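You operate a simulated robot arm through the tools that you are given. There is no shell and no other tool.

You are at the controls of a simulated robot arm. One attempt, no reset.

TASK
Clear the adding machine, then add the costs on sheets 47 and 25.

Only the result counts: the job must be done as asked and must still hold three seconds after the hand-in. Knocking over, shifting, dropping, spilling or breaking anything else fails it. Flat cloth is picked up by pressing the open fingertips on it (5 to 10 N) and closing them slowly along it; thin cloth reads only 2 to 8 mm in the jaws.

THE ROBOT
A 7-joint arm with a fingered hand, fixed in place. Base frame: the origin is at the foot of the arm, x ahead of it, y to its left, z up. Lengths are in cm, angles in rad, forces in N, time in s.
Its first joint turns from -2.897 to 2.897 rad. Payload 3.7 kg.
The tool frame sits at the grasp point between the pads (the TCP): z along the fingers, y along the line on which they close. The tips reach 2.5 cm beyond it. Largest opening 8.8 cm; the body of the gripper starts 2.9 cm behind the TCP. The gripper is a hand of 5 fingers: y runs from the thumb to the fingers, the wrist lies at [-1.3, -10.6, -17.4] in the tool frame.
Orientation is that of the tool frame in the base frame, as a unit quaternion [w, x, y, z]. With the fingers straight down and the wrist toward the robot, the tool's x, y and z point along [0, 1, 0], [1, 0, 0] and [0, 0, -1] of the base frame.

THE INTERFACE
- The arm moves only by the tool arm_command. Its argument "plan" is a list of rows, each an object (a shift or turn left out is 0) with "angular": the turn, a rotation vector about the tool's x, y, z in units of 120 degrees (1.0 is 120 degrees), a list of three; "offset": the shift along the tool's x, y, z in units of 100 mm (1.0 is 100 mm), a list of three. In form: [{"angular": [ax, ay, az], "offset": [x, y, z]}, ...]. A call has 1 to 20 rows; each row is the pose to reach, as a shift and turn from the pose commanded when the call began, along the tool's axes at that moment. A call with a number of a shift or a turn outside -1 to 1 is refused whole. Rows are played at 5 a second. More than 5 cm and 0.15 rad between two rows, and nothing of the call is played. Where a pose cannot be reached the arm comes as near as it can. A force on the tool above 40 N (or 10 N above the force at the start of the call, whichever is more), or a blocked arm, ends the call early, and 0.2 s more pass. In this call time passes only in rows, and 0.2 s behind the last. The reply holds the time, the measured pose of the TCP, the force on the tool along the base axes, the opening and the grip force, in the units named above and with some noise, with the torque about the TCP (base axes, N m) and any sound that the robot's microphone picked up.
- Cameras (640 x 400 px; columns grow to the right, rows downward): "scene" is fixed at [22.01, 65.09, 152.51]; the picture's right is [-0.66, -0.75, 0.00], its down [-0.62, 0.55, -0.56] and it looks along [0.42, -0.37, -0.83] (base axes); focal length 354 px, centre (320, 200). "wrist" rides on the gripper at [5.9, -7.9, -10.5] in the tool frame; the picture's right is [-0.73, 0.32, -0.61], its down [-0.62, -0.68, 0.38] and it looks along [-0.29, 0.66, 0.70] (tool axes); focal length 234 px, centre (320, 200). There is no depth. A picture from a camera that has moved, and an enlarged one, comes with that camera's place and axes in the base frame and with its lens.
- grab_frame(camera): a new picture of that camera. The clock stands still meanwhile.
- finger_targets(index, middle, ring, little, thumb_bend, thumb_turn): sets how far each is bent, from 0 (flat) to 1 (curled in); at 0.3 the hand is open as for a grip, at 0.7 the pads meet at the TCP. One left out holds its place. A second passes; each finger stops where it meets its share of the squeeze, and holds until it gets a number again. It is the only way to open and close the hand. It gives what a move gives, with no picture; readings hold the bend of each and the force on index, middle, ring, little, thumb and palm. thumb_turn goes from beside the hand (0) to across from the fingers (1), as for a grip.
- zoom(camera, box): a new picture of the part [left, top, right, bottom] of that camera's present view, enlarged. The clock stands still meanwhile.
- sign_off(): hands the job in; it is judged then, once.

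Nothing tells you positions but the pictures and the camera data. Unless the task says otherwise, let go and move clear before handing in.

The tools are called after "Request:" as a command line: name --argument value ..., lists and objects as JSON in quotes. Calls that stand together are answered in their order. arm_command: Moves the arm, as the interface text tells. Its arguments: {"type":"object","properties":{"plan":{"type":"array","items":{"type":"object","properties":{"angular":{"type":"array","items":{"type":"number"}},"offset":{"type":"array","items":{"type":"number"}}}}}},"required":["plan"]} The other tools are called the same way: finger_targets (index, middle, ring, little, thumb_bend, thumb_turn) moves the fingers one by one; grab_frame (camera) takes a picture; zoom (camera, box) takes an enlarged picture of a part of a camera's view; sign_off () hands the job in.

At the start:

```text
clock: 0.0
eef_pos: [46.91, 31.44, 102.86]
tcp_rot: [0.0, 0.707, 0.707, 0.0]
ft_force: [0.0, 0.4, 0.0]
torque: [0.0, 0.01, 0.03]
grip_width: 8.75
gripper_force: 0.1
shape: jaw
bend: [0.3, 0.3, 0.3, 0.3, 0.3, 0.98]
finger forces: [0.0, 0.1, 0.1, 0.0, 0.0, 0.0]
```

scene: 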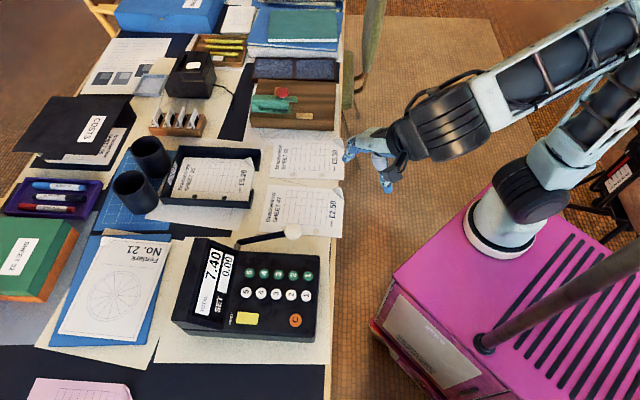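
wrist: 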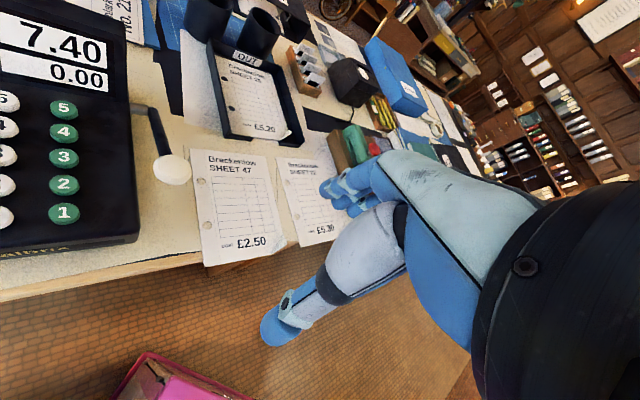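

I see a desk with an adding machine showing 7.40, with a lever on its side, and cost sheets lying beyond it. I'll look closer at the machine and the sheets before moving.

Request:
zoom --camera "scene" --box '[160, 220, 340, 350]'

Request:
zoom --camera "scene" --box '[150, 120, 350, 245]'

Request:
zoom --camera "wrist" --box '[0, 0, 320, 270]'

Request:
zoom --camera "scene" --box '[0, 80, 180, 200]'

Request:
zoom --camera "scene" --box '[0, 200, 180, 400]'

```text
3.08 times, centred on (250, 285) of scene
camera zoom: at [22.01, 65.09, 152.51], right [-0.66, -0.75, 0.0], down [-0.62, 0.55, -0.56], along [0.42, -0.37, -0.83], focal length 1088 px, centre (535, -62)
```

zoom: 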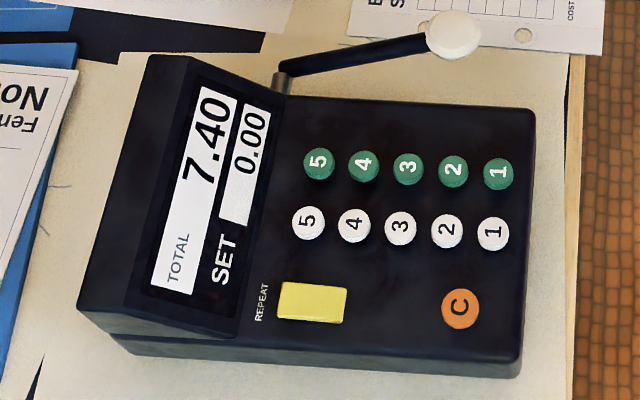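

```text
3.20 times, centred on (250, 182) of scene
camera zoom: at [22.01, 65.09, 152.51], right [-0.66, -0.75, 0.0], down [-0.62, 0.55, -0.56], along [0.42, -0.37, -0.83], focal length 1132 px, centre (544, 256)
```

zoom: 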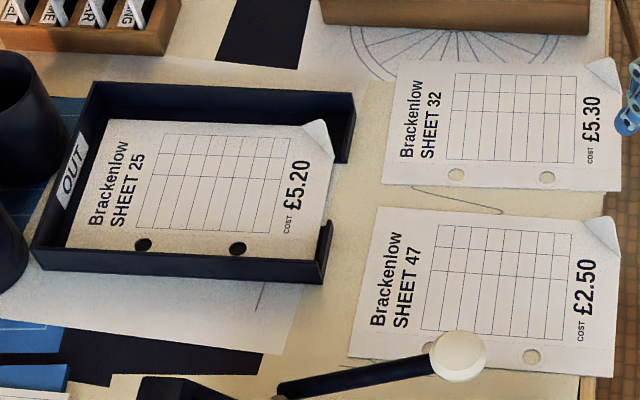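

```text
1.48 times, centred on (160, 135) of wrist
camera zoom: at [39.0, 37.27, 113.22], right [0.32, -0.73, 0.61], down [-0.68, -0.62, -0.38], along [0.66, -0.29, -0.7], focal length 347 px, centre (557, 296)
```

zoom: 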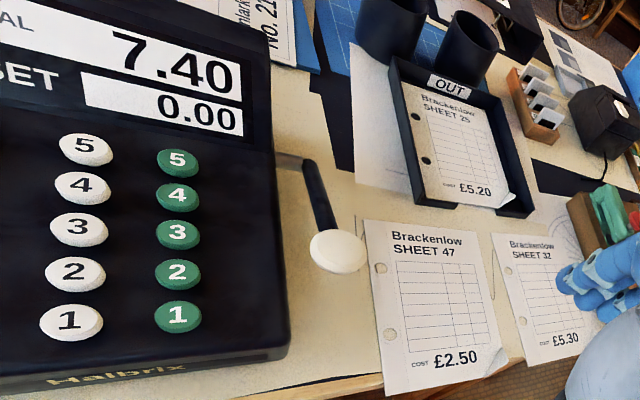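

```text
3.33 times, centred on (90, 140) of scene
camera zoom: at [22.01, 65.09, 152.51], right [-0.66, -0.75, 0.0], down [-0.62, 0.55, -0.56], along [0.42, -0.37, -0.83], focal length 1179 px, centre (1087, 400)
```

zoom: 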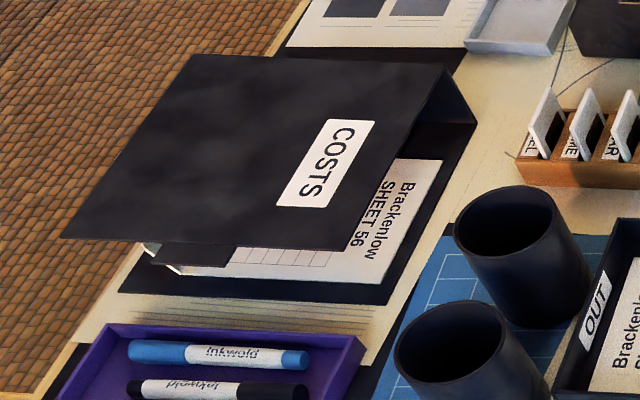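

```text
2.00 times, centred on (90, 300) of scene
camera zoom: at [22.01, 65.09, 152.51], right [-0.66, -0.75, 0.0], down [-0.62, 0.55, -0.56], along [0.42, -0.37, -0.83], focal length 707 px, centre (780, 0)
```

zoom: 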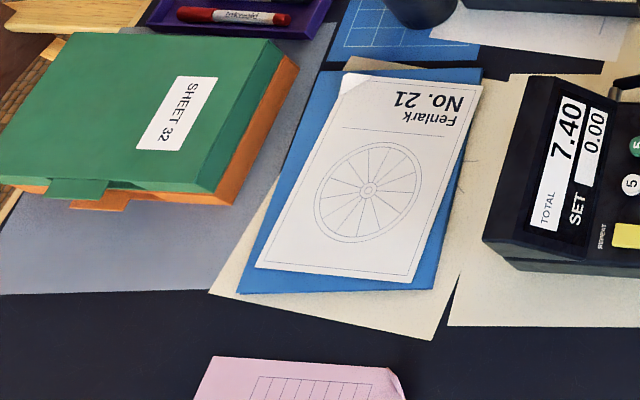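

The desk surface works out at z about 73.4 and the keys at about 81; sheet 47 costs £2.50 and sheet 25 costs £5.20. The arm is well clear in the air, so I'll make a pointing hand with the index finger and check its shape.

Request:
finger_targets --index 0.3 --middle 1 --ring 1 --little 1 --thumb_bend 0.3 --thumb_turn 0.98

Request:
grab_frame --camera "wrist"

Request:
zoom --camera "scene" --box '[320, 80, 520, 205]'

```text
clock: 1.0
eef_pos: [46.83, 31.36, 102.84]
tcp_rot: [0.0, 0.707, 0.707, -0.001]
ft_force: [0.1, -0.2, 0.0]
torque: [0.01, -0.02, -0.02]
grip_width: 8.46
gripper_force: 0.1
shape: fingers
bend: [0.3, 1.0, 1.0, 1.0, 0.3, 0.96]
finger forces: [0.0, 0.0, 0.0, 0.1, 0.0, 0.0]
```

```text
taken
camera wrist: at [39.0, 37.27, 113.22], right [0.32, -0.73, 0.61], down [-0.68, -0.62, -0.38], along [0.66, -0.29, -0.7], focal length 234 px, centre (320, 200)
```

wrist: 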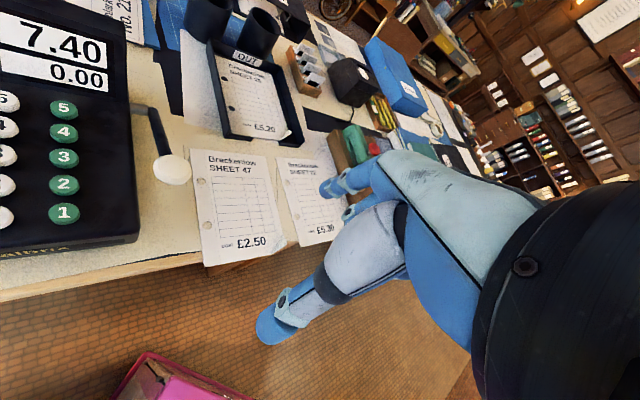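

```text
3.20 times, centred on (420, 142) of scene
camera zoom: at [22.01, 65.09, 152.51], right [-0.66, -0.75, 0.0], down [-0.62, 0.55, -0.56], along [0.42, -0.37, -0.83], focal length 1132 px, centre (0, 384)
```

zoom: 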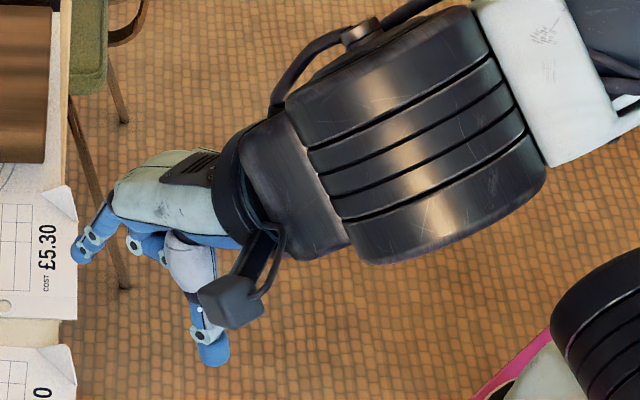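

The thumb hangs lower than the index tip in this shape, so I'll fold the thumb away beside the hand and look again.

Request:
finger_targets --index 0.3 --thumb_bend 1 --thumb_turn 0

Request:
zoom --camera "wrist" --box '[200, 100, 520, 400]'

Request:
zoom --camera "scene" --box '[320, 110, 440, 210]'

```text
clock: 2.0
eef_pos: [46.8, 31.24, 102.87]
tcp_rot: [0.0, 0.707, 0.707, 0.0]
ft_force: [1.1, -0.6, -0.4]
torque: [-0.02, 0.0, 0.02]
grip_width: 4.16
gripper_force: 0.0
shape: fingers
bend: [0.3, 1.0, 1.0, 1.0, 1.0, 0.0]
finger forces: [0.0, 0.0, 0.0, 0.0, 0.0, 0.0]
```

```text
1.33 times, centred on (360, 250) of wrist
camera zoom: at [39.0, 37.27, 113.22], right [0.32, -0.73, 0.61], down [-0.68, -0.62, -0.38], along [0.66, -0.29, -0.7], focal length 312 px, centre (267, 133)
```

zoom: 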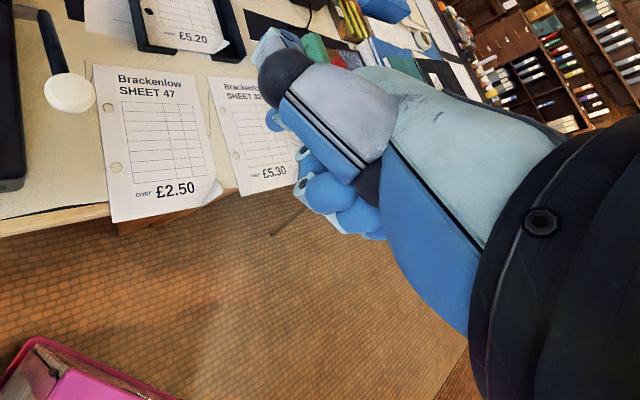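

```text
4.00 times, centred on (380, 160) of scene
camera zoom: at [22.01, 65.09, 152.51], right [-0.66, -0.75, 0.0], down [-0.62, 0.55, -0.56], along [0.42, -0.37, -0.83], focal length 1414 px, centre (80, 360)
```

zoom: 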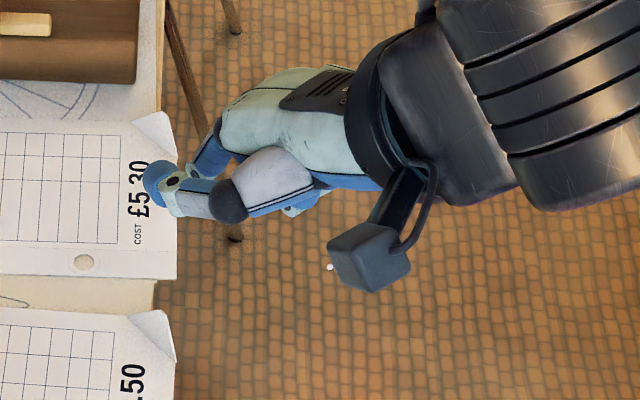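

The thumb now lies alongside the index, which could get in the way. I'll try folding it across the palm over the curled fingers and straightening the index a little.

Request:
finger_targets --index 0.2 --thumb_bend 1 --thumb_turn 1

Request:
zoom --camera "wrist" --box '[200, 100, 520, 400]'

Request:
zoom --camera "scene" --box '[320, 110, 440, 210]'

```text
clock: 3.0
eef_pos: [46.94, 31.39, 102.8]
tcp_rot: [0.0, 0.707, 0.707, 0.0]
ft_force: [0.8, 0.5, -0.6]
torque: [0.02, -0.02, 0.0]
grip_width: 2.47
gripper_force: 0.1
shape: fingers
bend: [0.2, 1.0, 1.0, 1.0, 1.0, 1.0]
finger forces: [0.1, 0.0, 0.0, 0.2, 0.1, 0.1]
```

```text
1.33 times, centred on (360, 250) of wrist
camera zoom: at [39.0, 37.27, 113.22], right [0.32, -0.73, 0.61], down [-0.68, -0.62, -0.38], along [0.66, -0.29, -0.7], focal length 312 px, centre (267, 133)
```

zoom: 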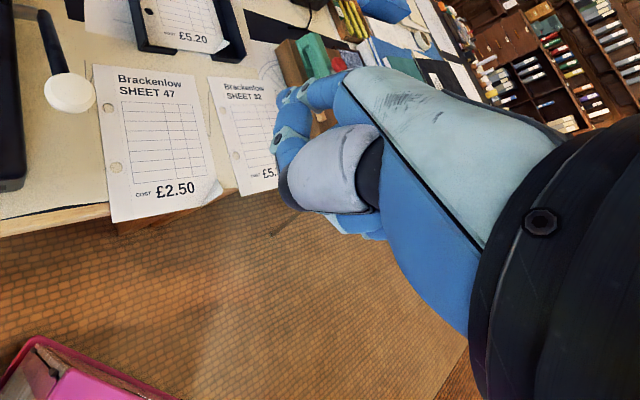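

```text
4.00 times, centred on (380, 160) of scene
camera zoom: at [22.01, 65.09, 152.51], right [-0.66, -0.75, 0.0], down [-0.62, 0.55, -0.56], along [0.42, -0.37, -0.83], focal length 1414 px, centre (80, 360)
```

zoom: 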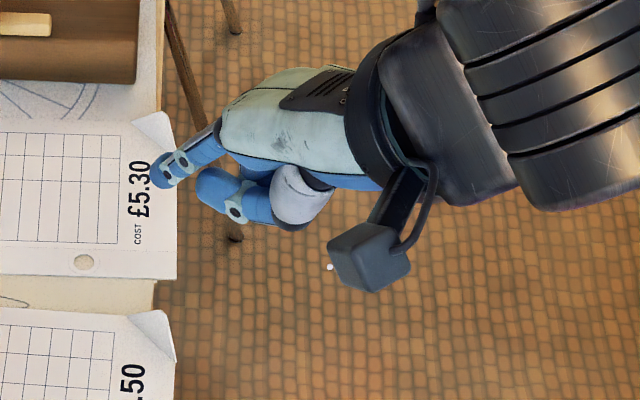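

The index now leads with the thumb folded behind it. I'll straighten the index, turn the hand to line up with the machine's axis, and tilt it so the index points straight down, all in free air.

Request:
finger_targets --index 0

Request:
arm_command --plan '[{"angular": [0, 0, -0.06]}, {"angular": [0, 0, -0.12]}, {"angular": [0, 0, -0.18]}, {"angular": [0, 0, -0.24]}, {"angular": [0, 0, -0.3]}, {"angular": [0, 0, -0.36]}]'

Request:
arm_command --plan '[{"angular": [0.06, 0, 0]}, {"angular": [0.12, 0, 0]}, {"angular": [0.18, 0, 0]}, {"angular": [0.24, 0, 0]}]'

Request:
grab_frame --camera "scene"

Request:
grab_frame --camera "wrist"

```text
clock: 4.0
eef_pos: [46.8, 31.37, 102.79]
tcp_rot: [0.0, 0.707, 0.707, 0.0]
ft_force: [-0.4, -0.3, 0.1]
torque: [0.01, 0.0, -0.01]
grip_width: 3.59
gripper_force: 0.0
shape: fingers
bend: [0.0, 1.0, 1.0, 1.0, 1.0, 1.0]
finger forces: [0.0, 0.1, 0.0, 0.1, 0.1, 0.0]
```

```text
clock: 5.4
eef_pos: [46.8, 31.39, 102.89]
tcp_rot: [0.0, 0.396, 0.918, 0.0]
ft_force: [0.0, 0.6, -0.9]
torque: [-0.01, 0.03, 0.03]
grip_width: 3.6
gripper_force: 0.1
shape: fingers
bend: [0.0, 1.0, 1.0, 1.0, 1.0, 1.0]
finger forces: [0.0, 0.1, 0.1, 0.1, 0.1, 0.0]
```

```text
clock: 6.4
eef_pos: [46.77, 31.43, 102.75]
tcp_rot: [-0.099, 0.385, 0.889, -0.228]
ft_force: [-0.9, 0.0, -0.3]
torque: [0.03, -0.01, 0.01]
grip_width: 3.59
gripper_force: 0.0
shape: fingers
bend: [0.0, 1.0, 1.0, 1.0, 1.0, 1.0]
finger forces: [0.0, 0.1, 0.0, 0.0, 0.0, 0.0]
```

```text
taken
```

scene: 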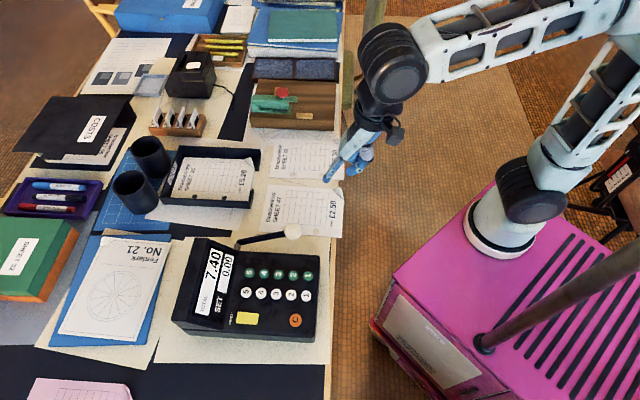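

```text
taken
camera wrist: at [41.54, 34.43, 115.73], right [0.92, -0.14, 0.38], down [-0.14, -0.99, -0.01], along [0.37, -0.05, -0.93], focal length 234 px, centre (320, 200)
```

wrist: 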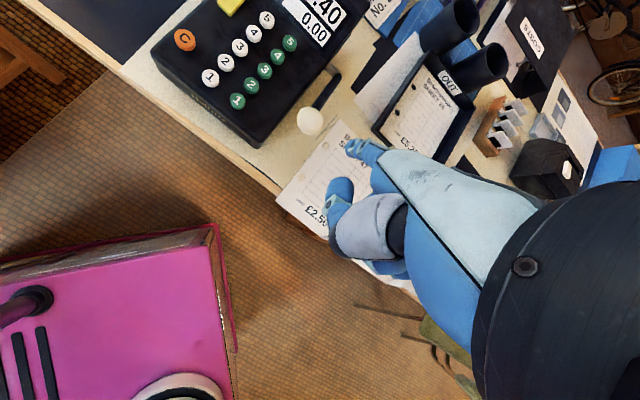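

The hand now points down and the index stands out. I'll zoom in to fix where its tip sits in the tool frame.

Request:
zoom --camera "scene" --box '[300, 90, 420, 190]'

Request:
zoom --camera "wrist" --box '[120, 0, 440, 200]'

Request:
zoom --camera "wrist" --box '[280, 100, 440, 300]'

```text
4.00 times, centred on (360, 140) of scene
camera zoom: at [22.01, 65.09, 152.51], right [-0.66, -0.75, 0.0], down [-0.62, 0.55, -0.56], along [0.42, -0.37, -0.83], focal length 1414 px, centre (160, 440)
```

zoom: 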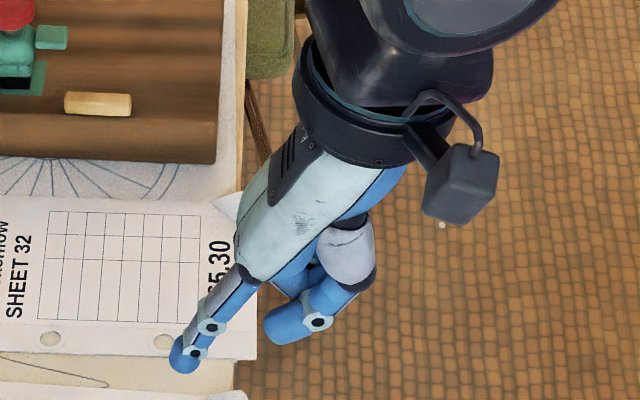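

```text
2.00 times, centred on (280, 100) of wrist
camera zoom: at [41.54, 34.43, 115.73], right [0.92, -0.14, 0.38], down [-0.14, -0.99, -0.01], along [0.37, -0.05, -0.93], focal length 468 px, centre (400, 400)
```

zoom: 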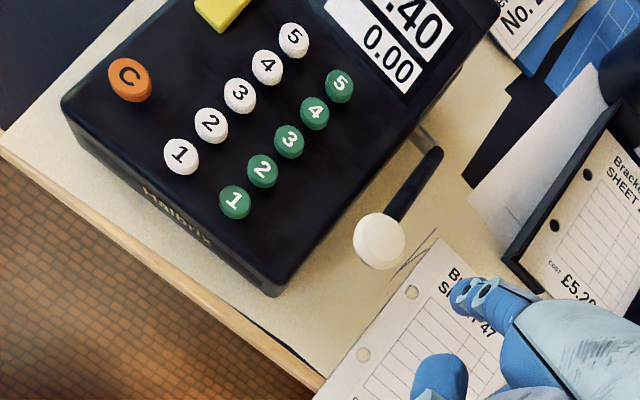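

```text
2.00 times, centred on (360, 200) of wrist
camera zoom: at [41.54, 34.43, 115.73], right [0.92, -0.14, 0.38], down [-0.14, -0.99, -0.01], along [0.37, -0.05, -0.93], focal length 468 px, centre (240, 200)
```

zoom: 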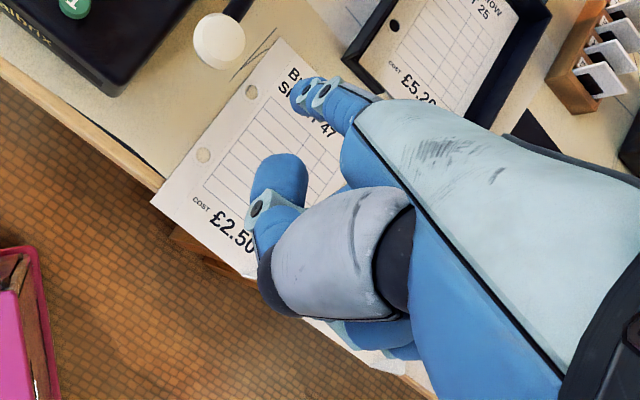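

The index tip sits at about (1.0, 8.6, -0.1) in the tool frame, and the C key at about (39.7, 55.9, 81.3). I'll tilt slightly more, then move across at the current height until the tip is above C.

Request:
arm_command --plan '[{"angular": [0.06, 0, 0]}]'

Request:
arm_command --plan '[{"offset": [0.24, 0.04, -0.029]}, {"offset": [0.48, 0.08, -0.058]}, {"offset": [0.725, 0.121, -0.087]}]'

Request:
arm_command --plan '[{"offset": [0.24, 0.04, -0.029]}, {"offset": [0.48, 0.08, -0.058]}, {"offset": [0.725, 0.121, -0.087]}]'

Request:
arm_command --plan '[{"offset": [0.24, 0.04, -0.029]}, {"offset": [0.48, 0.08, -0.058]}, {"offset": [0.725, 0.121, -0.087]}]'

Request:
grab_frame --camera "scene"

Request:
grab_frame --camera "wrist"

```text
clock: 6.8
eef_pos: [46.85, 31.28, 102.95]
tcp_rot: [-0.124, 0.377, 0.872, -0.285]
ft_force: [-0.6, 0.4, 0.0]
torque: [0.0, -0.02, 0.0]
grip_width: 3.58
gripper_force: 0.0
shape: fingers
bend: [0.0, 1.0, 1.0, 1.0, 1.0, 1.0]
finger forces: [0.0, 0.0, 0.1, 0.1, 0.1, 0.1]
```

```text
clock: 7.6
eef_pos: [42.97, 37.74, 102.82]
tcp_rot: [-0.123, 0.378, 0.873, -0.284]
ft_force: [-0.7, -1.1, 0.5]
torque: [-0.02, -0.01, -0.01]
grip_width: 3.55
gripper_force: 0.1
shape: fingers
bend: [0.0, 1.0, 1.0, 1.0, 1.0, 1.0]
finger forces: [0.0, 0.1, 0.1, 0.0, 0.1, 0.0]
```

```text
clock: 8.4
eef_pos: [39.12, 43.92, 102.69]
tcp_rot: [-0.122, 0.378, 0.873, -0.283]
ft_force: [-0.3, 0.9, 1.1]
torque: [0.01, 0.04, -0.01]
grip_width: 3.6
gripper_force: 0.1
shape: fingers
bend: [0.0, 1.0, 1.0, 1.0, 1.0, 1.0]
finger forces: [0.1, 0.1, 0.1, 0.0, 0.0, 0.1]
```

```text
clock: 9.2
eef_pos: [35.31, 50.14, 102.77]
tcp_rot: [-0.123, 0.378, 0.873, -0.283]
ft_force: [-0.1, 0.1, -0.1]
torque: [-0.02, 0.02, -0.03]
grip_width: 3.58
gripper_force: 0.0
shape: fingers
bend: [0.0, 1.0, 1.0, 1.0, 1.0, 1.0]
finger forces: [0.0, 0.0, 0.0, 0.0, 0.0, 0.0]
```

```text
taken
```

scene: 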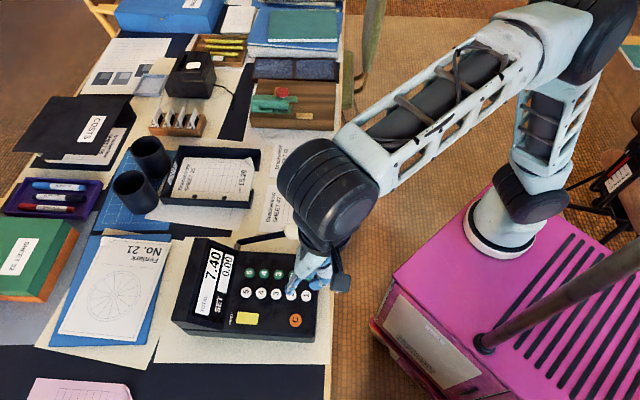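

```text
taken
camera wrist: at [31.13, 54.37, 115.87], right [0.95, -0.11, 0.3], down [-0.14, -0.99, 0.09], along [0.29, -0.13, -0.95], focal length 234 px, centre (320, 200)
```

wrist: 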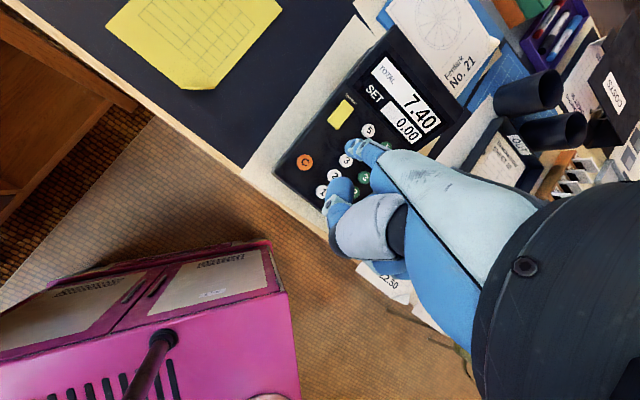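

The tip should now be about 16 cm above C. I'll zoom in to confirm the tip position at this pose before going down.

Request:
zoom --camera "scene" --box '[220, 220, 380, 340]'

Request:
zoom --camera "wrist" --box '[260, 70, 460, 230]'

```text
3.33 times, centred on (300, 280) of scene
camera zoom: at [22.01, 65.09, 152.51], right [-0.66, -0.75, 0.0], down [-0.62, 0.55, -0.56], along [0.42, -0.37, -0.83], focal length 1179 px, centre (387, -67)
```

zoom: 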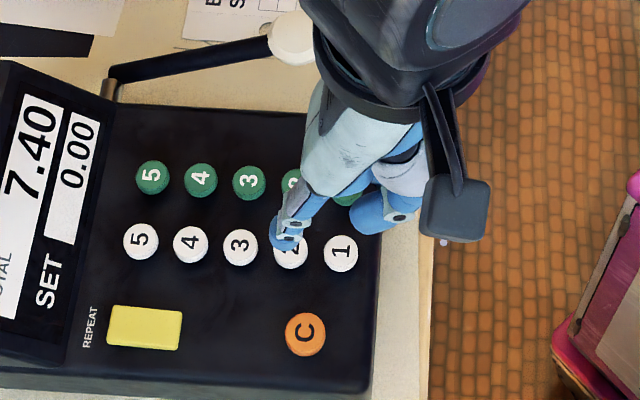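

```text
2.50 times, centred on (360, 150) of wrist
camera zoom: at [31.13, 54.37, 115.87], right [0.95, -0.11, 0.3], down [-0.14, -0.99, 0.09], along [0.29, -0.13, -0.95], focal length 585 px, centre (220, 325)
```

zoom: 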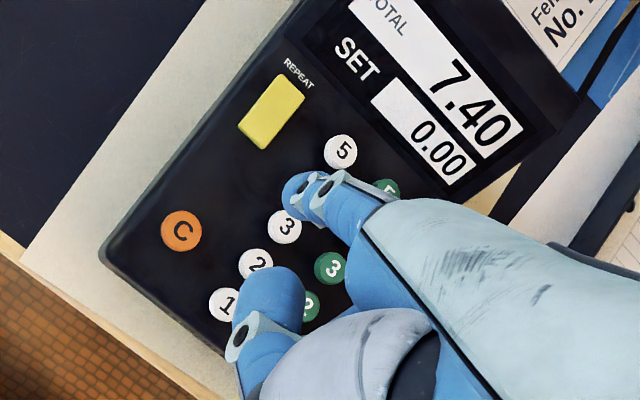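

The tip reads about (39.8, 55.8, 97.8), right above C. I'll go straight down 12 cm and check again.

Request:
arm_command --plan '[{"offset": [0, 0.176, 0.243]}, {"offset": [0, 0.353, 0.486]}, {"offset": [0, 0.53, 0.729]}, {"offset": [0, 0.706, 0.972]}]'

Request:
zoom --camera "scene" --box '[220, 220, 380, 340]'

Request:
zoom --camera "wrist" --box '[260, 70, 460, 230]'

```text
clock: 10.2
eef_pos: [35.42, 50.21, 90.66]
tcp_rot: [-0.123, 0.378, 0.873, -0.283]
ft_force: [0.5, 0.3, 0.9]
torque: [0.03, 0.01, 0.02]
grip_width: 3.58
gripper_force: 0.2
shape: fingers
bend: [0.0, 1.0, 1.0, 1.0, 1.0, 1.0]
finger forces: [0.1, 0.0, 0.0, 0.1, 0.0, 0.1]
```

```text
3.33 times, centred on (300, 280) of scene
camera zoom: at [22.01, 65.09, 152.51], right [-0.66, -0.75, 0.0], down [-0.62, 0.55, -0.56], along [0.42, -0.37, -0.83], focal length 1179 px, centre (387, -67)
```

zoom: 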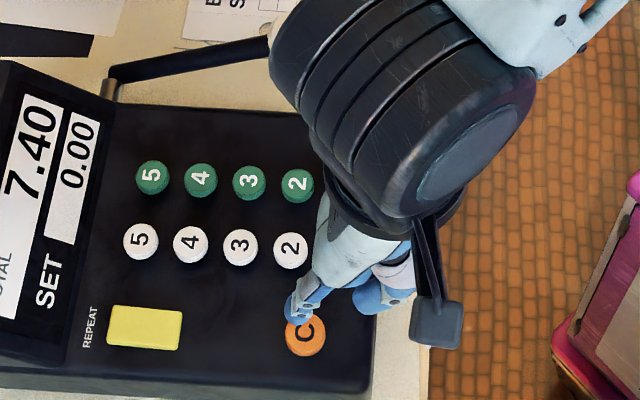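

```text
2.50 times, centred on (360, 150) of wrist
camera zoom: at [31.23, 54.47, 103.74], right [0.95, -0.11, 0.3], down [-0.14, -0.99, 0.09], along [0.29, -0.13, -0.95], focal length 585 px, centre (220, 325)
```

zoom: 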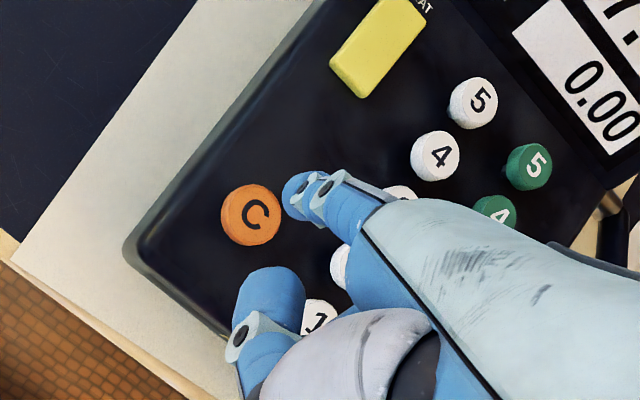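

The tip is within about 0.2 cm of C horizontally and roughly 4 cm above it. I'll come down in small steps and watch the force.

Request:
arm_command --plan '[{"offset": [0.015, 0.059, 0.081]}, {"offset": [0.015, 0.118, 0.162]}, {"offset": [0.015, 0.165, 0.227]}, {"offset": [0.015, 0.188, 0.259]}]'

Request:
zoom --camera "scene" --box '[160, 220, 380, 350]'

```text
clock: 11.2
eef_pos: [35.26, 50.35, 87.46]
tcp_rot: [-0.122, 0.378, 0.873, -0.283]
ft_force: [0.7, 1.1, -0.4]
torque: [0.01, 0.02, 0.03]
grip_width: 3.59
gripper_force: 0.0
shape: fingers
bend: [0.0, 1.0, 1.0, 1.0, 1.0, 1.0]
finger forces: [0.1, 0.0, 0.0, 0.0, 0.2, 0.0]
```

```text
2.91 times, centred on (270, 285) of scene
camera zoom: at [22.01, 65.09, 152.51], right [-0.66, -0.75, 0.0], down [-0.62, 0.55, -0.56], along [0.42, -0.37, -0.83], focal length 1029 px, centre (466, -47)
```

zoom: 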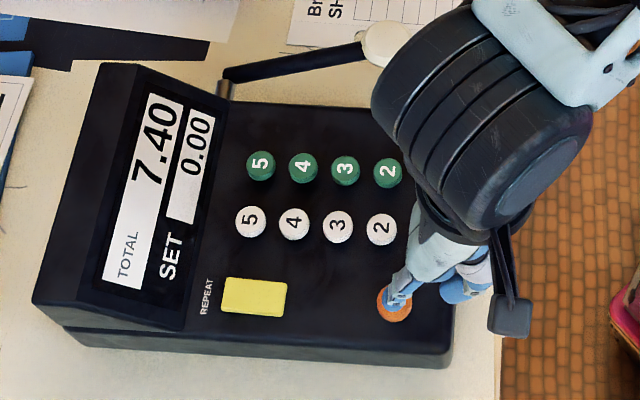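

The finger covers C and has not touched it yet. I'll press down in small steps.

Request:
arm_command --plan '[{"offset": [0, 0.0176, 0.0243]}, {"offset": [0, 0.035, 0.0486]}, {"offset": [0, 0.047, 0.065]}]'

Request:
zoom --camera "scene" --box '[160, 220, 380, 350]'

```text
clock: 12.0
eef_pos: [35.13, 50.44, 86.82]
tcp_rot: [-0.122, 0.377, 0.873, -0.283]
ft_force: [0.1, -1.7, 0.3]
torque: [0.0, -0.01, 0.0]
grip_width: 3.57
gripper_force: 0.4
shape: fingers
bend: [0.0, 1.0, 1.0, 1.0, 1.0, 1.0]
finger forces: [0.5, 0.0, 0.0, 0.1, 0.0, 0.1]
```

```text
2.91 times, centred on (270, 285) of scene
camera zoom: at [22.01, 65.09, 152.51], right [-0.66, -0.75, 0.0], down [-0.62, 0.55, -0.56], along [0.42, -0.37, -0.83], focal length 1029 px, centre (466, -47)
```

zoom: 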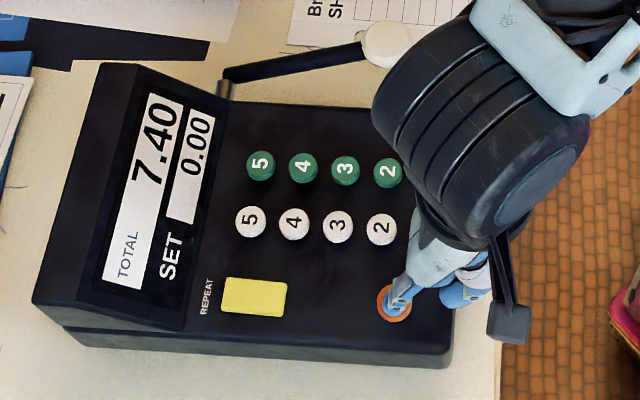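

The index reads a light 0.5 N, so it is probably just touching. I'll keep going in small steps.

Request:
arm_command --plan '[{"offset": [0, 0.0118, 0.0162]}, {"offset": [0, 0.0235, 0.0324]}]'

Request:
zoom --camera "scene" --box '[160, 220, 380, 350]'

```text
clock: 12.6
eef_pos: [35.17, 50.36, 86.38]
tcp_rot: [-0.123, 0.378, 0.873, -0.283]
ft_force: [0.3, -0.4, 2.8]
torque: [0.09, -0.06, 0.01]
grip_width: 3.6
gripper_force: 1.0
shape: fingers
bend: [0.0, 1.0, 1.0, 1.0, 1.0, 1.0]
finger forces: [2.0, 0.0, 0.1, 0.2, 0.0, 0.0]
```

```text
2.91 times, centred on (270, 285) of scene
camera zoom: at [22.01, 65.09, 152.51], right [-0.66, -0.75, 0.0], down [-0.62, 0.55, -0.56], along [0.42, -0.37, -0.83], focal length 1029 px, centre (466, -47)
```

zoom: 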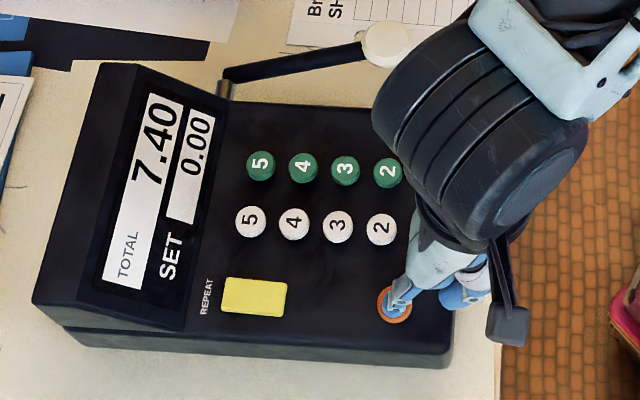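

Contact is at about 2–3 N and the display hasn't changed. I'll press a little further.

Request:
arm_command --plan '[{"offset": [0, 0.0118, 0.0162]}, {"offset": [0, 0.0235, 0.0324]}]'

Request:
zoom --camera "scene" --box '[160, 220, 380, 350]'

```text
clock: 13.2
eef_pos: [35.21, 50.41, 86.01]
tcp_rot: [-0.123, 0.376, 0.874, -0.283]
ft_force: [-1.7, -0.9, 7.3]
torque: [0.35, -0.25, 0.02]
grip_width: 3.61
gripper_force: 3.6
shape: fingers
bend: [0.0, 1.0, 1.0, 1.0, 1.0, 1.0]
finger forces: [7.5, 0.0, 0.0, 0.0, 0.1, 0.1]
heard: click
```

```text
2.91 times, centred on (270, 285) of scene
camera zoom: at [22.01, 65.09, 152.51], right [-0.66, -0.75, 0.0], down [-0.62, 0.55, -0.56], along [0.42, -0.37, -0.83], focal length 1029 px, centre (466, -47)
```

zoom: 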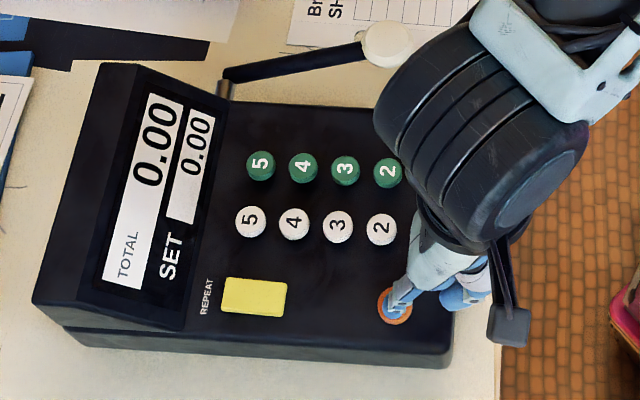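

C clicked and the total now reads 0.00. I'll lift 4 cm and move over the white 2 key for the first £2.50.

Request:
arm_command --plan '[{"offset": [0, -0.118, -0.162]}, {"offset": [0, -0.235, -0.324]}, {"offset": [-0.25, -0.173, -0.37]}, {"offset": [-0.5, -0.111, -0.415]}]'

Request:
zoom --camera "scene" --box '[160, 220, 380, 350]'

Request:
zoom --camera "wrist" --box '[260, 70, 460, 230]'

```text
clock: 14.2
eef_pos: [39.69, 47.99, 89.91]
tcp_rot: [-0.122, 0.376, 0.873, -0.284]
ft_force: [-0.7, 0.2, -0.1]
torque: [0.0, -0.03, -0.03]
grip_width: 3.63
gripper_force: 0.1
shape: fingers
bend: [0.0, 1.0, 1.0, 1.0, 1.0, 1.0]
finger forces: [0.1, 0.1, 0.0, 0.0, 0.1, 0.1]
```

```text
2.91 times, centred on (270, 285) of scene
camera zoom: at [22.01, 65.09, 152.51], right [-0.66, -0.75, 0.0], down [-0.62, 0.55, -0.56], along [0.42, -0.37, -0.83], focal length 1029 px, centre (466, -47)
```

zoom: 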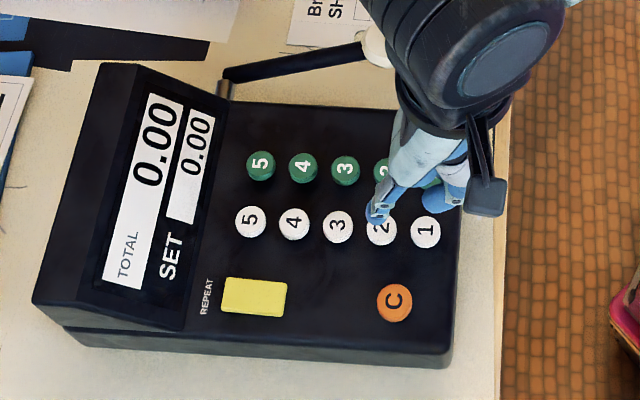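

```text
2.50 times, centred on (360, 150) of wrist
camera zoom: at [35.47, 52.04, 102.99], right [0.95, -0.11, 0.3], down [-0.14, -0.99, 0.09], along [0.29, -0.13, -0.95], focal length 585 px, centre (220, 325)
```

zoom: 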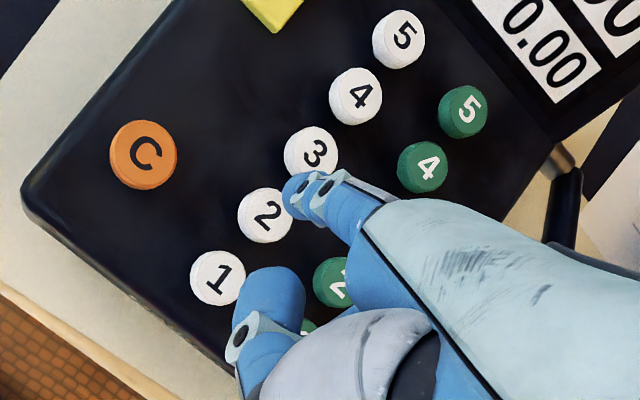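

The finger is within about 0.2 cm of white 2. I'll press it to the depth that clicked on C.

Request:
arm_command --plan '[{"offset": [-0.014, 0.118, 0.162]}, {"offset": [-0.014, 0.188, 0.259]}, {"offset": [-0.014, 0.206, 0.284]}, {"offset": [-0.014, 0.22, 0.303]}, {"offset": [-0.014, 0.229, 0.316]}]'

Request:
zoom --camera "scene" --box '[160, 220, 380, 350]'

```text
clock: 15.4
eef_pos: [39.78, 47.65, 86.16]
tcp_rot: [-0.122, 0.377, 0.873, -0.284]
ft_force: [0.3, -1.3, 2.5]
torque: [0.16, -0.12, 0.01]
grip_width: 3.63
gripper_force: 1.5
shape: fingers
bend: [0.0, 1.0, 1.0, 1.0, 1.0, 1.0]
finger forces: [3.1, 0.0, 0.0, 0.0, 0.1, 0.1]
heard: click
```

```text
2.91 times, centred on (270, 285) of scene
camera zoom: at [22.01, 65.09, 152.51], right [-0.66, -0.75, 0.0], down [-0.62, 0.55, -0.56], along [0.42, -0.37, -0.83], focal length 1029 px, centre (466, -47)
```

zoom: 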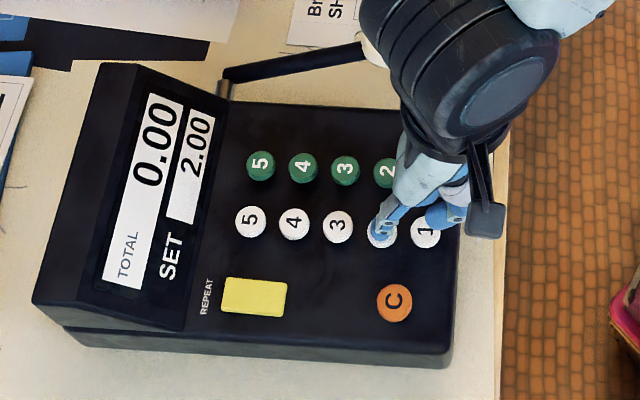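

SET now shows 2.00, so the white keys are pounds. Next I'll lift and move over green 5 for the 50p.

Request:
arm_command --plan '[{"offset": [0, -0.118, -0.162]}, {"offset": [0, -0.235, -0.324]}, {"offset": [-0.128, 0.025, -0.513]}, {"offset": [-0.256, 0.285, -0.702]}, {"offset": [-0.384, 0.545, -0.891]}]'

Request:
zoom --camera "scene" --box '[160, 220, 380, 350]'

Request:
zoom --camera "wrist" --box '[260, 70, 460, 230]'

```text
clock: 16.6
eef_pos: [49.4, 51.51, 90.15]
tcp_rot: [-0.123, 0.377, 0.873, -0.284]
ft_force: [1.2, 0.2, 0.8]
torque: [0.02, -0.02, 0.0]
grip_width: 3.62
gripper_force: 0.1
shape: fingers
bend: [0.0, 1.0, 1.0, 1.0, 1.0, 1.0]
finger forces: [0.0, 0.0, 0.0, 0.0, 0.1, 0.0]
```

```text
2.91 times, centred on (270, 285) of scene
camera zoom: at [22.01, 65.09, 152.51], right [-0.66, -0.75, 0.0], down [-0.62, 0.55, -0.56], along [0.42, -0.37, -0.83], focal length 1029 px, centre (466, -47)
```

zoom: 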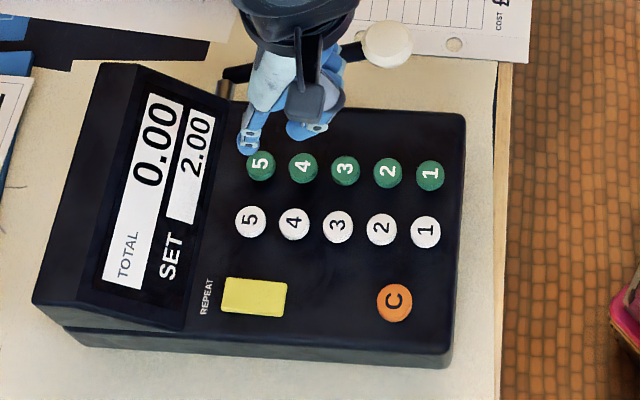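

```text
2.50 times, centred on (360, 150) of wrist
camera zoom: at [45.17, 55.61, 103.19], right [0.95, -0.11, 0.3], down [-0.14, -0.99, 0.09], along [0.29, -0.13, -0.95], focal length 585 px, centre (220, 325)
```

zoom: 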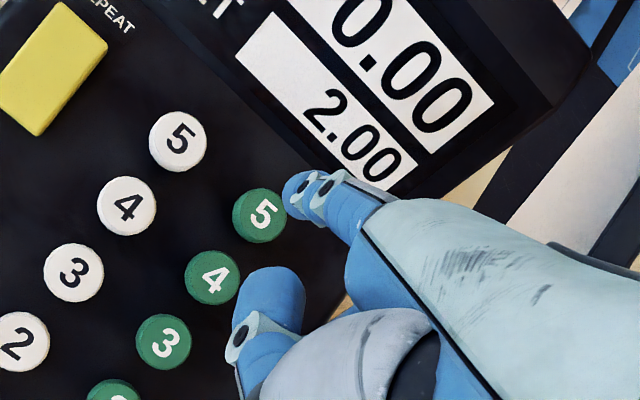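

The tip lines up over green 5. I'll press it down in the same way.

Request:
arm_command --plan '[{"offset": [0, 0.118, 0.162]}, {"offset": [0, 0.188, 0.259]}, {"offset": [0, 0.212, 0.292]}, {"offset": [0, 0.229, 0.316]}, {"offset": [0, 0.238, 0.328]}]'

Request:
zoom --camera "scene" --box '[160, 220, 380, 350]'

```text
clock: 17.8
eef_pos: [49.49, 51.58, 86.08]
tcp_rot: [-0.124, 0.379, 0.873, -0.282]
ft_force: [-1.2, -1.2, 5.9]
torque: [0.27, -0.22, 0.01]
grip_width: 3.58
gripper_force: 2.6
shape: fingers
bend: [0.0, 1.0, 1.0, 1.0, 1.0, 1.0]
finger forces: [5.9, 0.1, 0.1, 0.0, 0.1, 0.0]
heard: click
```

```text
2.91 times, centred on (270, 285) of scene
camera zoom: at [22.01, 65.09, 152.51], right [-0.66, -0.75, 0.0], down [-0.62, 0.55, -0.56], along [0.42, -0.37, -0.83], focal length 1029 px, centre (466, -47)
```

zoom: 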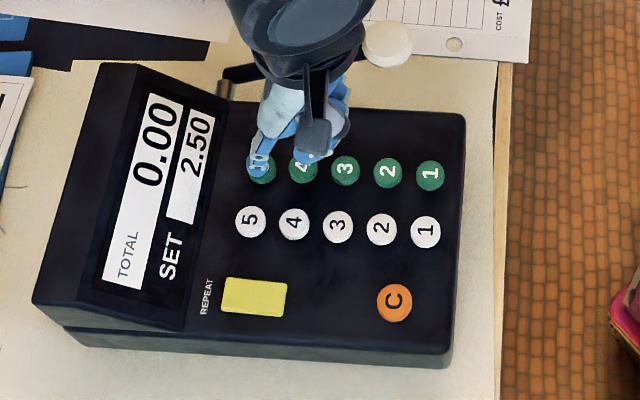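

SET shows 2.50 and the first amount is keyed in. Now I'll lift well clear and move above the lever knob at about (54.4, 44.4, 83.7).

Request:
arm_command --plan '[{"offset": [0, -0.176, -0.243]}, {"offset": [0, -0.353, -0.486]}, {"offset": [0, -0.529, -0.729]}]'

Request:
arm_command --plan '[{"offset": [-0.24, -0.169, 0.123]}, {"offset": [-0.479, -0.338, 0.246]}, {"offset": [-0.718, -0.508, 0.368]}, {"offset": [-0.958, -0.677, 0.491]}]'

Request:
zoom --camera "scene" --box '[180, 180, 380, 320]'

Request:
zoom --camera "wrist" --box '[220, 40, 460, 230]'

```text
clock: 18.6
eef_pos: [49.45, 51.54, 94.99]
tcp_rot: [-0.123, 0.377, 0.873, -0.285]
ft_force: [0.6, 0.3, -0.2]
torque: [0.0, -0.03, -0.01]
grip_width: 3.64
gripper_force: 0.1
shape: fingers
bend: [0.0, 1.0, 1.0, 1.0, 1.0, 1.0]
finger forces: [0.0, 0.1, 0.1, 0.0, 0.0, 0.0]
```

```text
clock: 19.6
eef_pos: [49.95, 38.83, 95.22]
tcp_rot: [-0.122, 0.377, 0.873, -0.284]
ft_force: [1.2, -0.3, 0.4]
torque: [0.0, -0.02, -0.01]
grip_width: 3.61
gripper_force: 0.1
shape: fingers
bend: [0.0, 1.0, 1.0, 1.0, 1.0, 1.0]
finger forces: [0.1, 0.0, 0.0, 0.0, 0.0, 0.1]
```

```text
2.86 times, centred on (280, 250) of scene
camera zoom: at [22.01, 65.09, 152.51], right [-0.66, -0.75, 0.0], down [-0.62, 0.55, -0.56], along [0.42, -0.37, -0.83], focal length 1010 px, centre (434, 57)
```

zoom: 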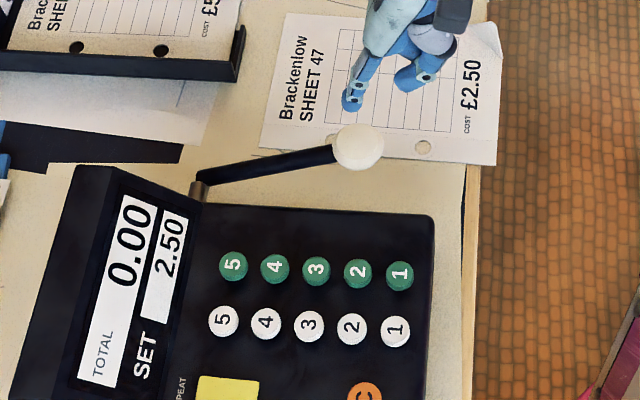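

```text
2.11 times, centred on (340, 135) of wrist
camera zoom: at [45.66, 42.97, 108.27], right [0.95, -0.11, 0.3], down [-0.14, -0.99, 0.09], along [0.29, -0.13, -0.95], focal length 493 px, centre (278, 337)
```

zoom: 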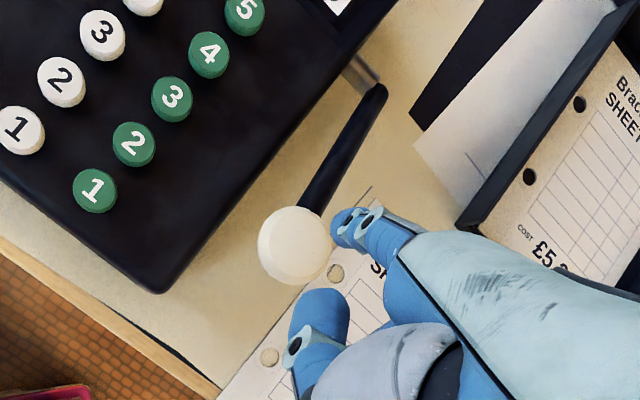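

The finger is right above the knob. I'll lower onto it, then push down in small steps while watching the force and display.

Request:
arm_command --plan '[{"offset": [0, 0.118, 0.162]}, {"offset": [0, 0.206, 0.284]}, {"offset": [0, 0.235, 0.324]}, {"offset": [0, 0.265, 0.365]}]'

Request:
zoom --camera "scene" --box '[180, 180, 380, 320]'

Request:
zoom --camera "wrist" --box '[220, 40, 460, 230]'

```text
clock: 20.6
eef_pos: [49.88, 38.75, 90.55]
tcp_rot: [-0.123, 0.378, 0.873, -0.283]
ft_force: [0.1, -1.0, -0.3]
torque: [0.01, 0.01, 0.01]
grip_width: 3.61
gripper_force: 0.0
shape: fingers
bend: [0.0, 1.0, 1.0, 1.0, 1.0, 1.0]
finger forces: [0.0, 0.0, 0.0, 0.0, 0.0, 0.0]
```

```text
2.86 times, centred on (280, 250) of scene
camera zoom: at [22.01, 65.09, 152.51], right [-0.66, -0.75, 0.0], down [-0.62, 0.55, -0.56], along [0.42, -0.37, -0.83], focal length 1010 px, centre (434, 57)
```

zoom: 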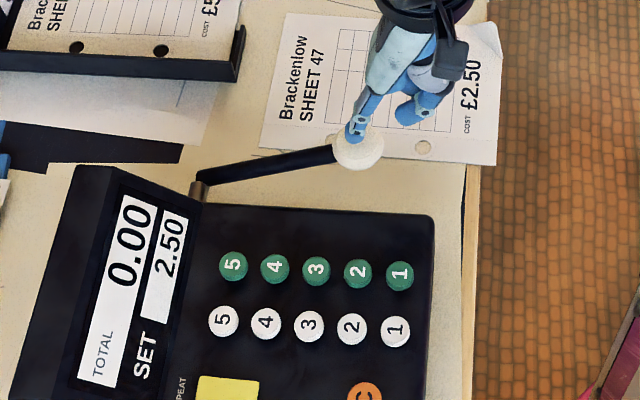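

```text
2.11 times, centred on (340, 135) of wrist
camera zoom: at [45.75, 43.03, 103.62], right [0.95, -0.11, 0.3], down [-0.14, -0.99, 0.09], along [0.29, -0.13, -0.95], focal length 493 px, centre (278, 337)
```

zoom: 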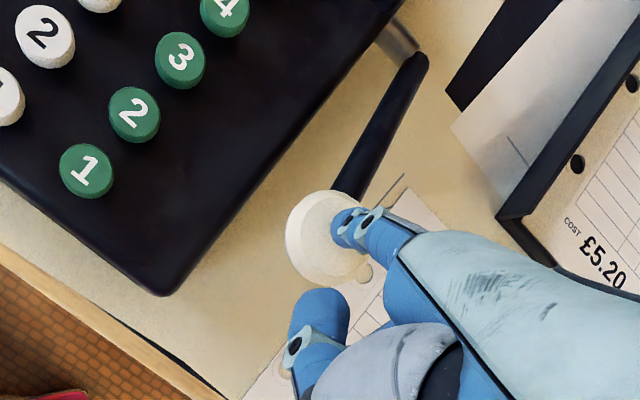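

No contact yet, but the finger is just above the knob top. I'll continue down, drifting slightly outward along the lever's arc.

Request:
arm_command --plan '[{"offset": [-0.001, 0.013, 0.052]}, {"offset": [-0.001, 0.026, 0.105]}, {"offset": [-0.002, 0.048, 0.151]}]'

Request:
zoom --camera "scene" --box '[180, 180, 380, 320]'

Request:
zoom --camera "wrist" --box '[220, 40, 460, 230]'

```text
clock: 21.4
eef_pos: [49.58, 38.5, 88.94]
tcp_rot: [-0.123, 0.377, 0.873, -0.284]
ft_force: [-1.6, -0.7, 3.2]
torque: [0.12, -0.05, 0.02]
grip_width: 3.53
gripper_force: 0.7
shape: fingers
bend: [0.0, 1.0, 1.0, 1.0, 1.0, 1.0]
finger forces: [2.6, 0.0, 0.0, 0.0, 0.1, 0.0]
```

```text
2.86 times, centred on (280, 250) of scene
camera zoom: at [22.01, 65.09, 152.51], right [-0.66, -0.75, 0.0], down [-0.62, 0.55, -0.56], along [0.42, -0.37, -0.83], focal length 1010 px, centre (434, 57)
```

zoom: 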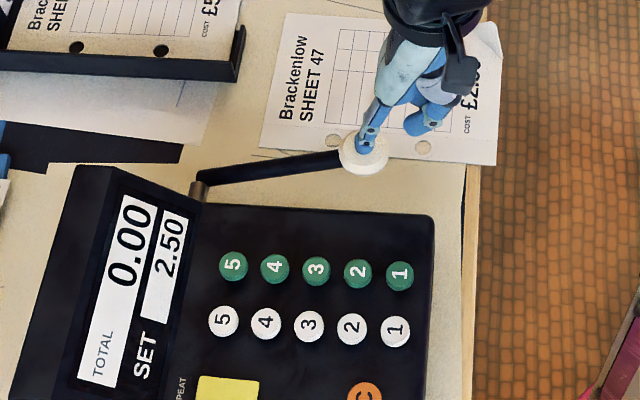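

```text
2.11 times, centred on (340, 135) of wrist
camera zoom: at [45.38, 42.6, 102.08], right [0.95, -0.11, 0.3], down [-0.14, -0.99, 0.09], along [0.29, -0.13, -0.95], focal length 493 px, centre (278, 337)
```

zoom: 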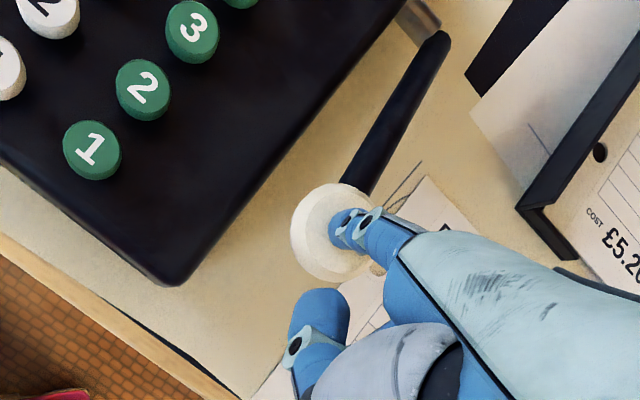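

The lever is moving down under about 3 N. I'll keep pushing along the arc.

Request:
arm_command --plan '[{"offset": [-0.001, 0.019, 0.06]}, {"offset": [-0.001, 0.042, 0.118]}, {"offset": [-0.002, 0.065, 0.175]}, {"offset": [-0.002, 0.093, 0.23]}, {"offset": [-0.002, 0.12, 0.284]}]'

Request:
zoom --camera "scene" --box '[180, 180, 380, 320]'

Request:
zoom --camera "wrist" --box '[220, 40, 460, 230]'

```text
clock: 22.6
eef_pos: [49.01, 38.03, 86.04]
tcp_rot: [-0.123, 0.378, 0.873, -0.283]
ft_force: [-1.7, -0.6, 3.7]
torque: [0.16, -0.13, 0.0]
grip_width: 3.5
gripper_force: 2.6
shape: fingers
bend: [0.01, 1.0, 1.0, 1.0, 1.0, 1.0]
finger forces: [4.1, 0.0, 0.1, 0.1, 0.0, 0.1]
```

```text
2.86 times, centred on (280, 250) of scene
camera zoom: at [22.01, 65.09, 152.51], right [-0.66, -0.75, 0.0], down [-0.62, 0.55, -0.56], along [0.42, -0.37, -0.83], focal length 1010 px, centre (434, 57)
```

zoom: 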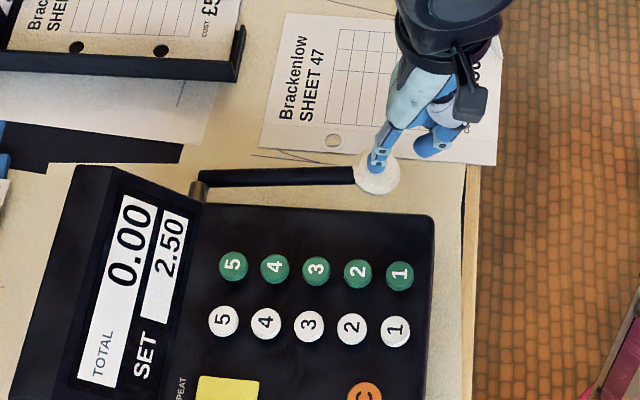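

```text
2.11 times, centred on (340, 135) of wrist
camera zoom: at [44.84, 42.14, 99.03], right [0.95, -0.11, 0.3], down [-0.14, -0.99, 0.09], along [0.29, -0.13, -0.95], focal length 493 px, centre (278, 337)
```

zoom: 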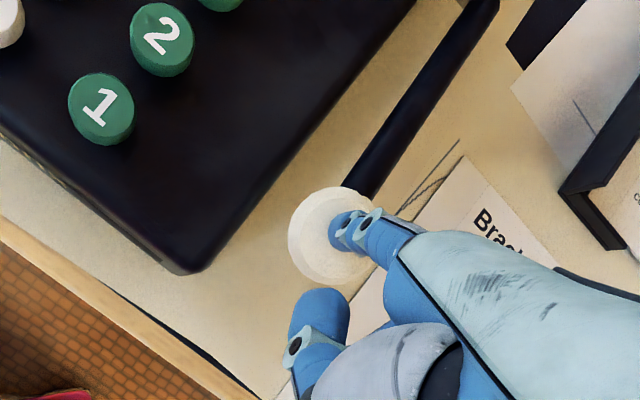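

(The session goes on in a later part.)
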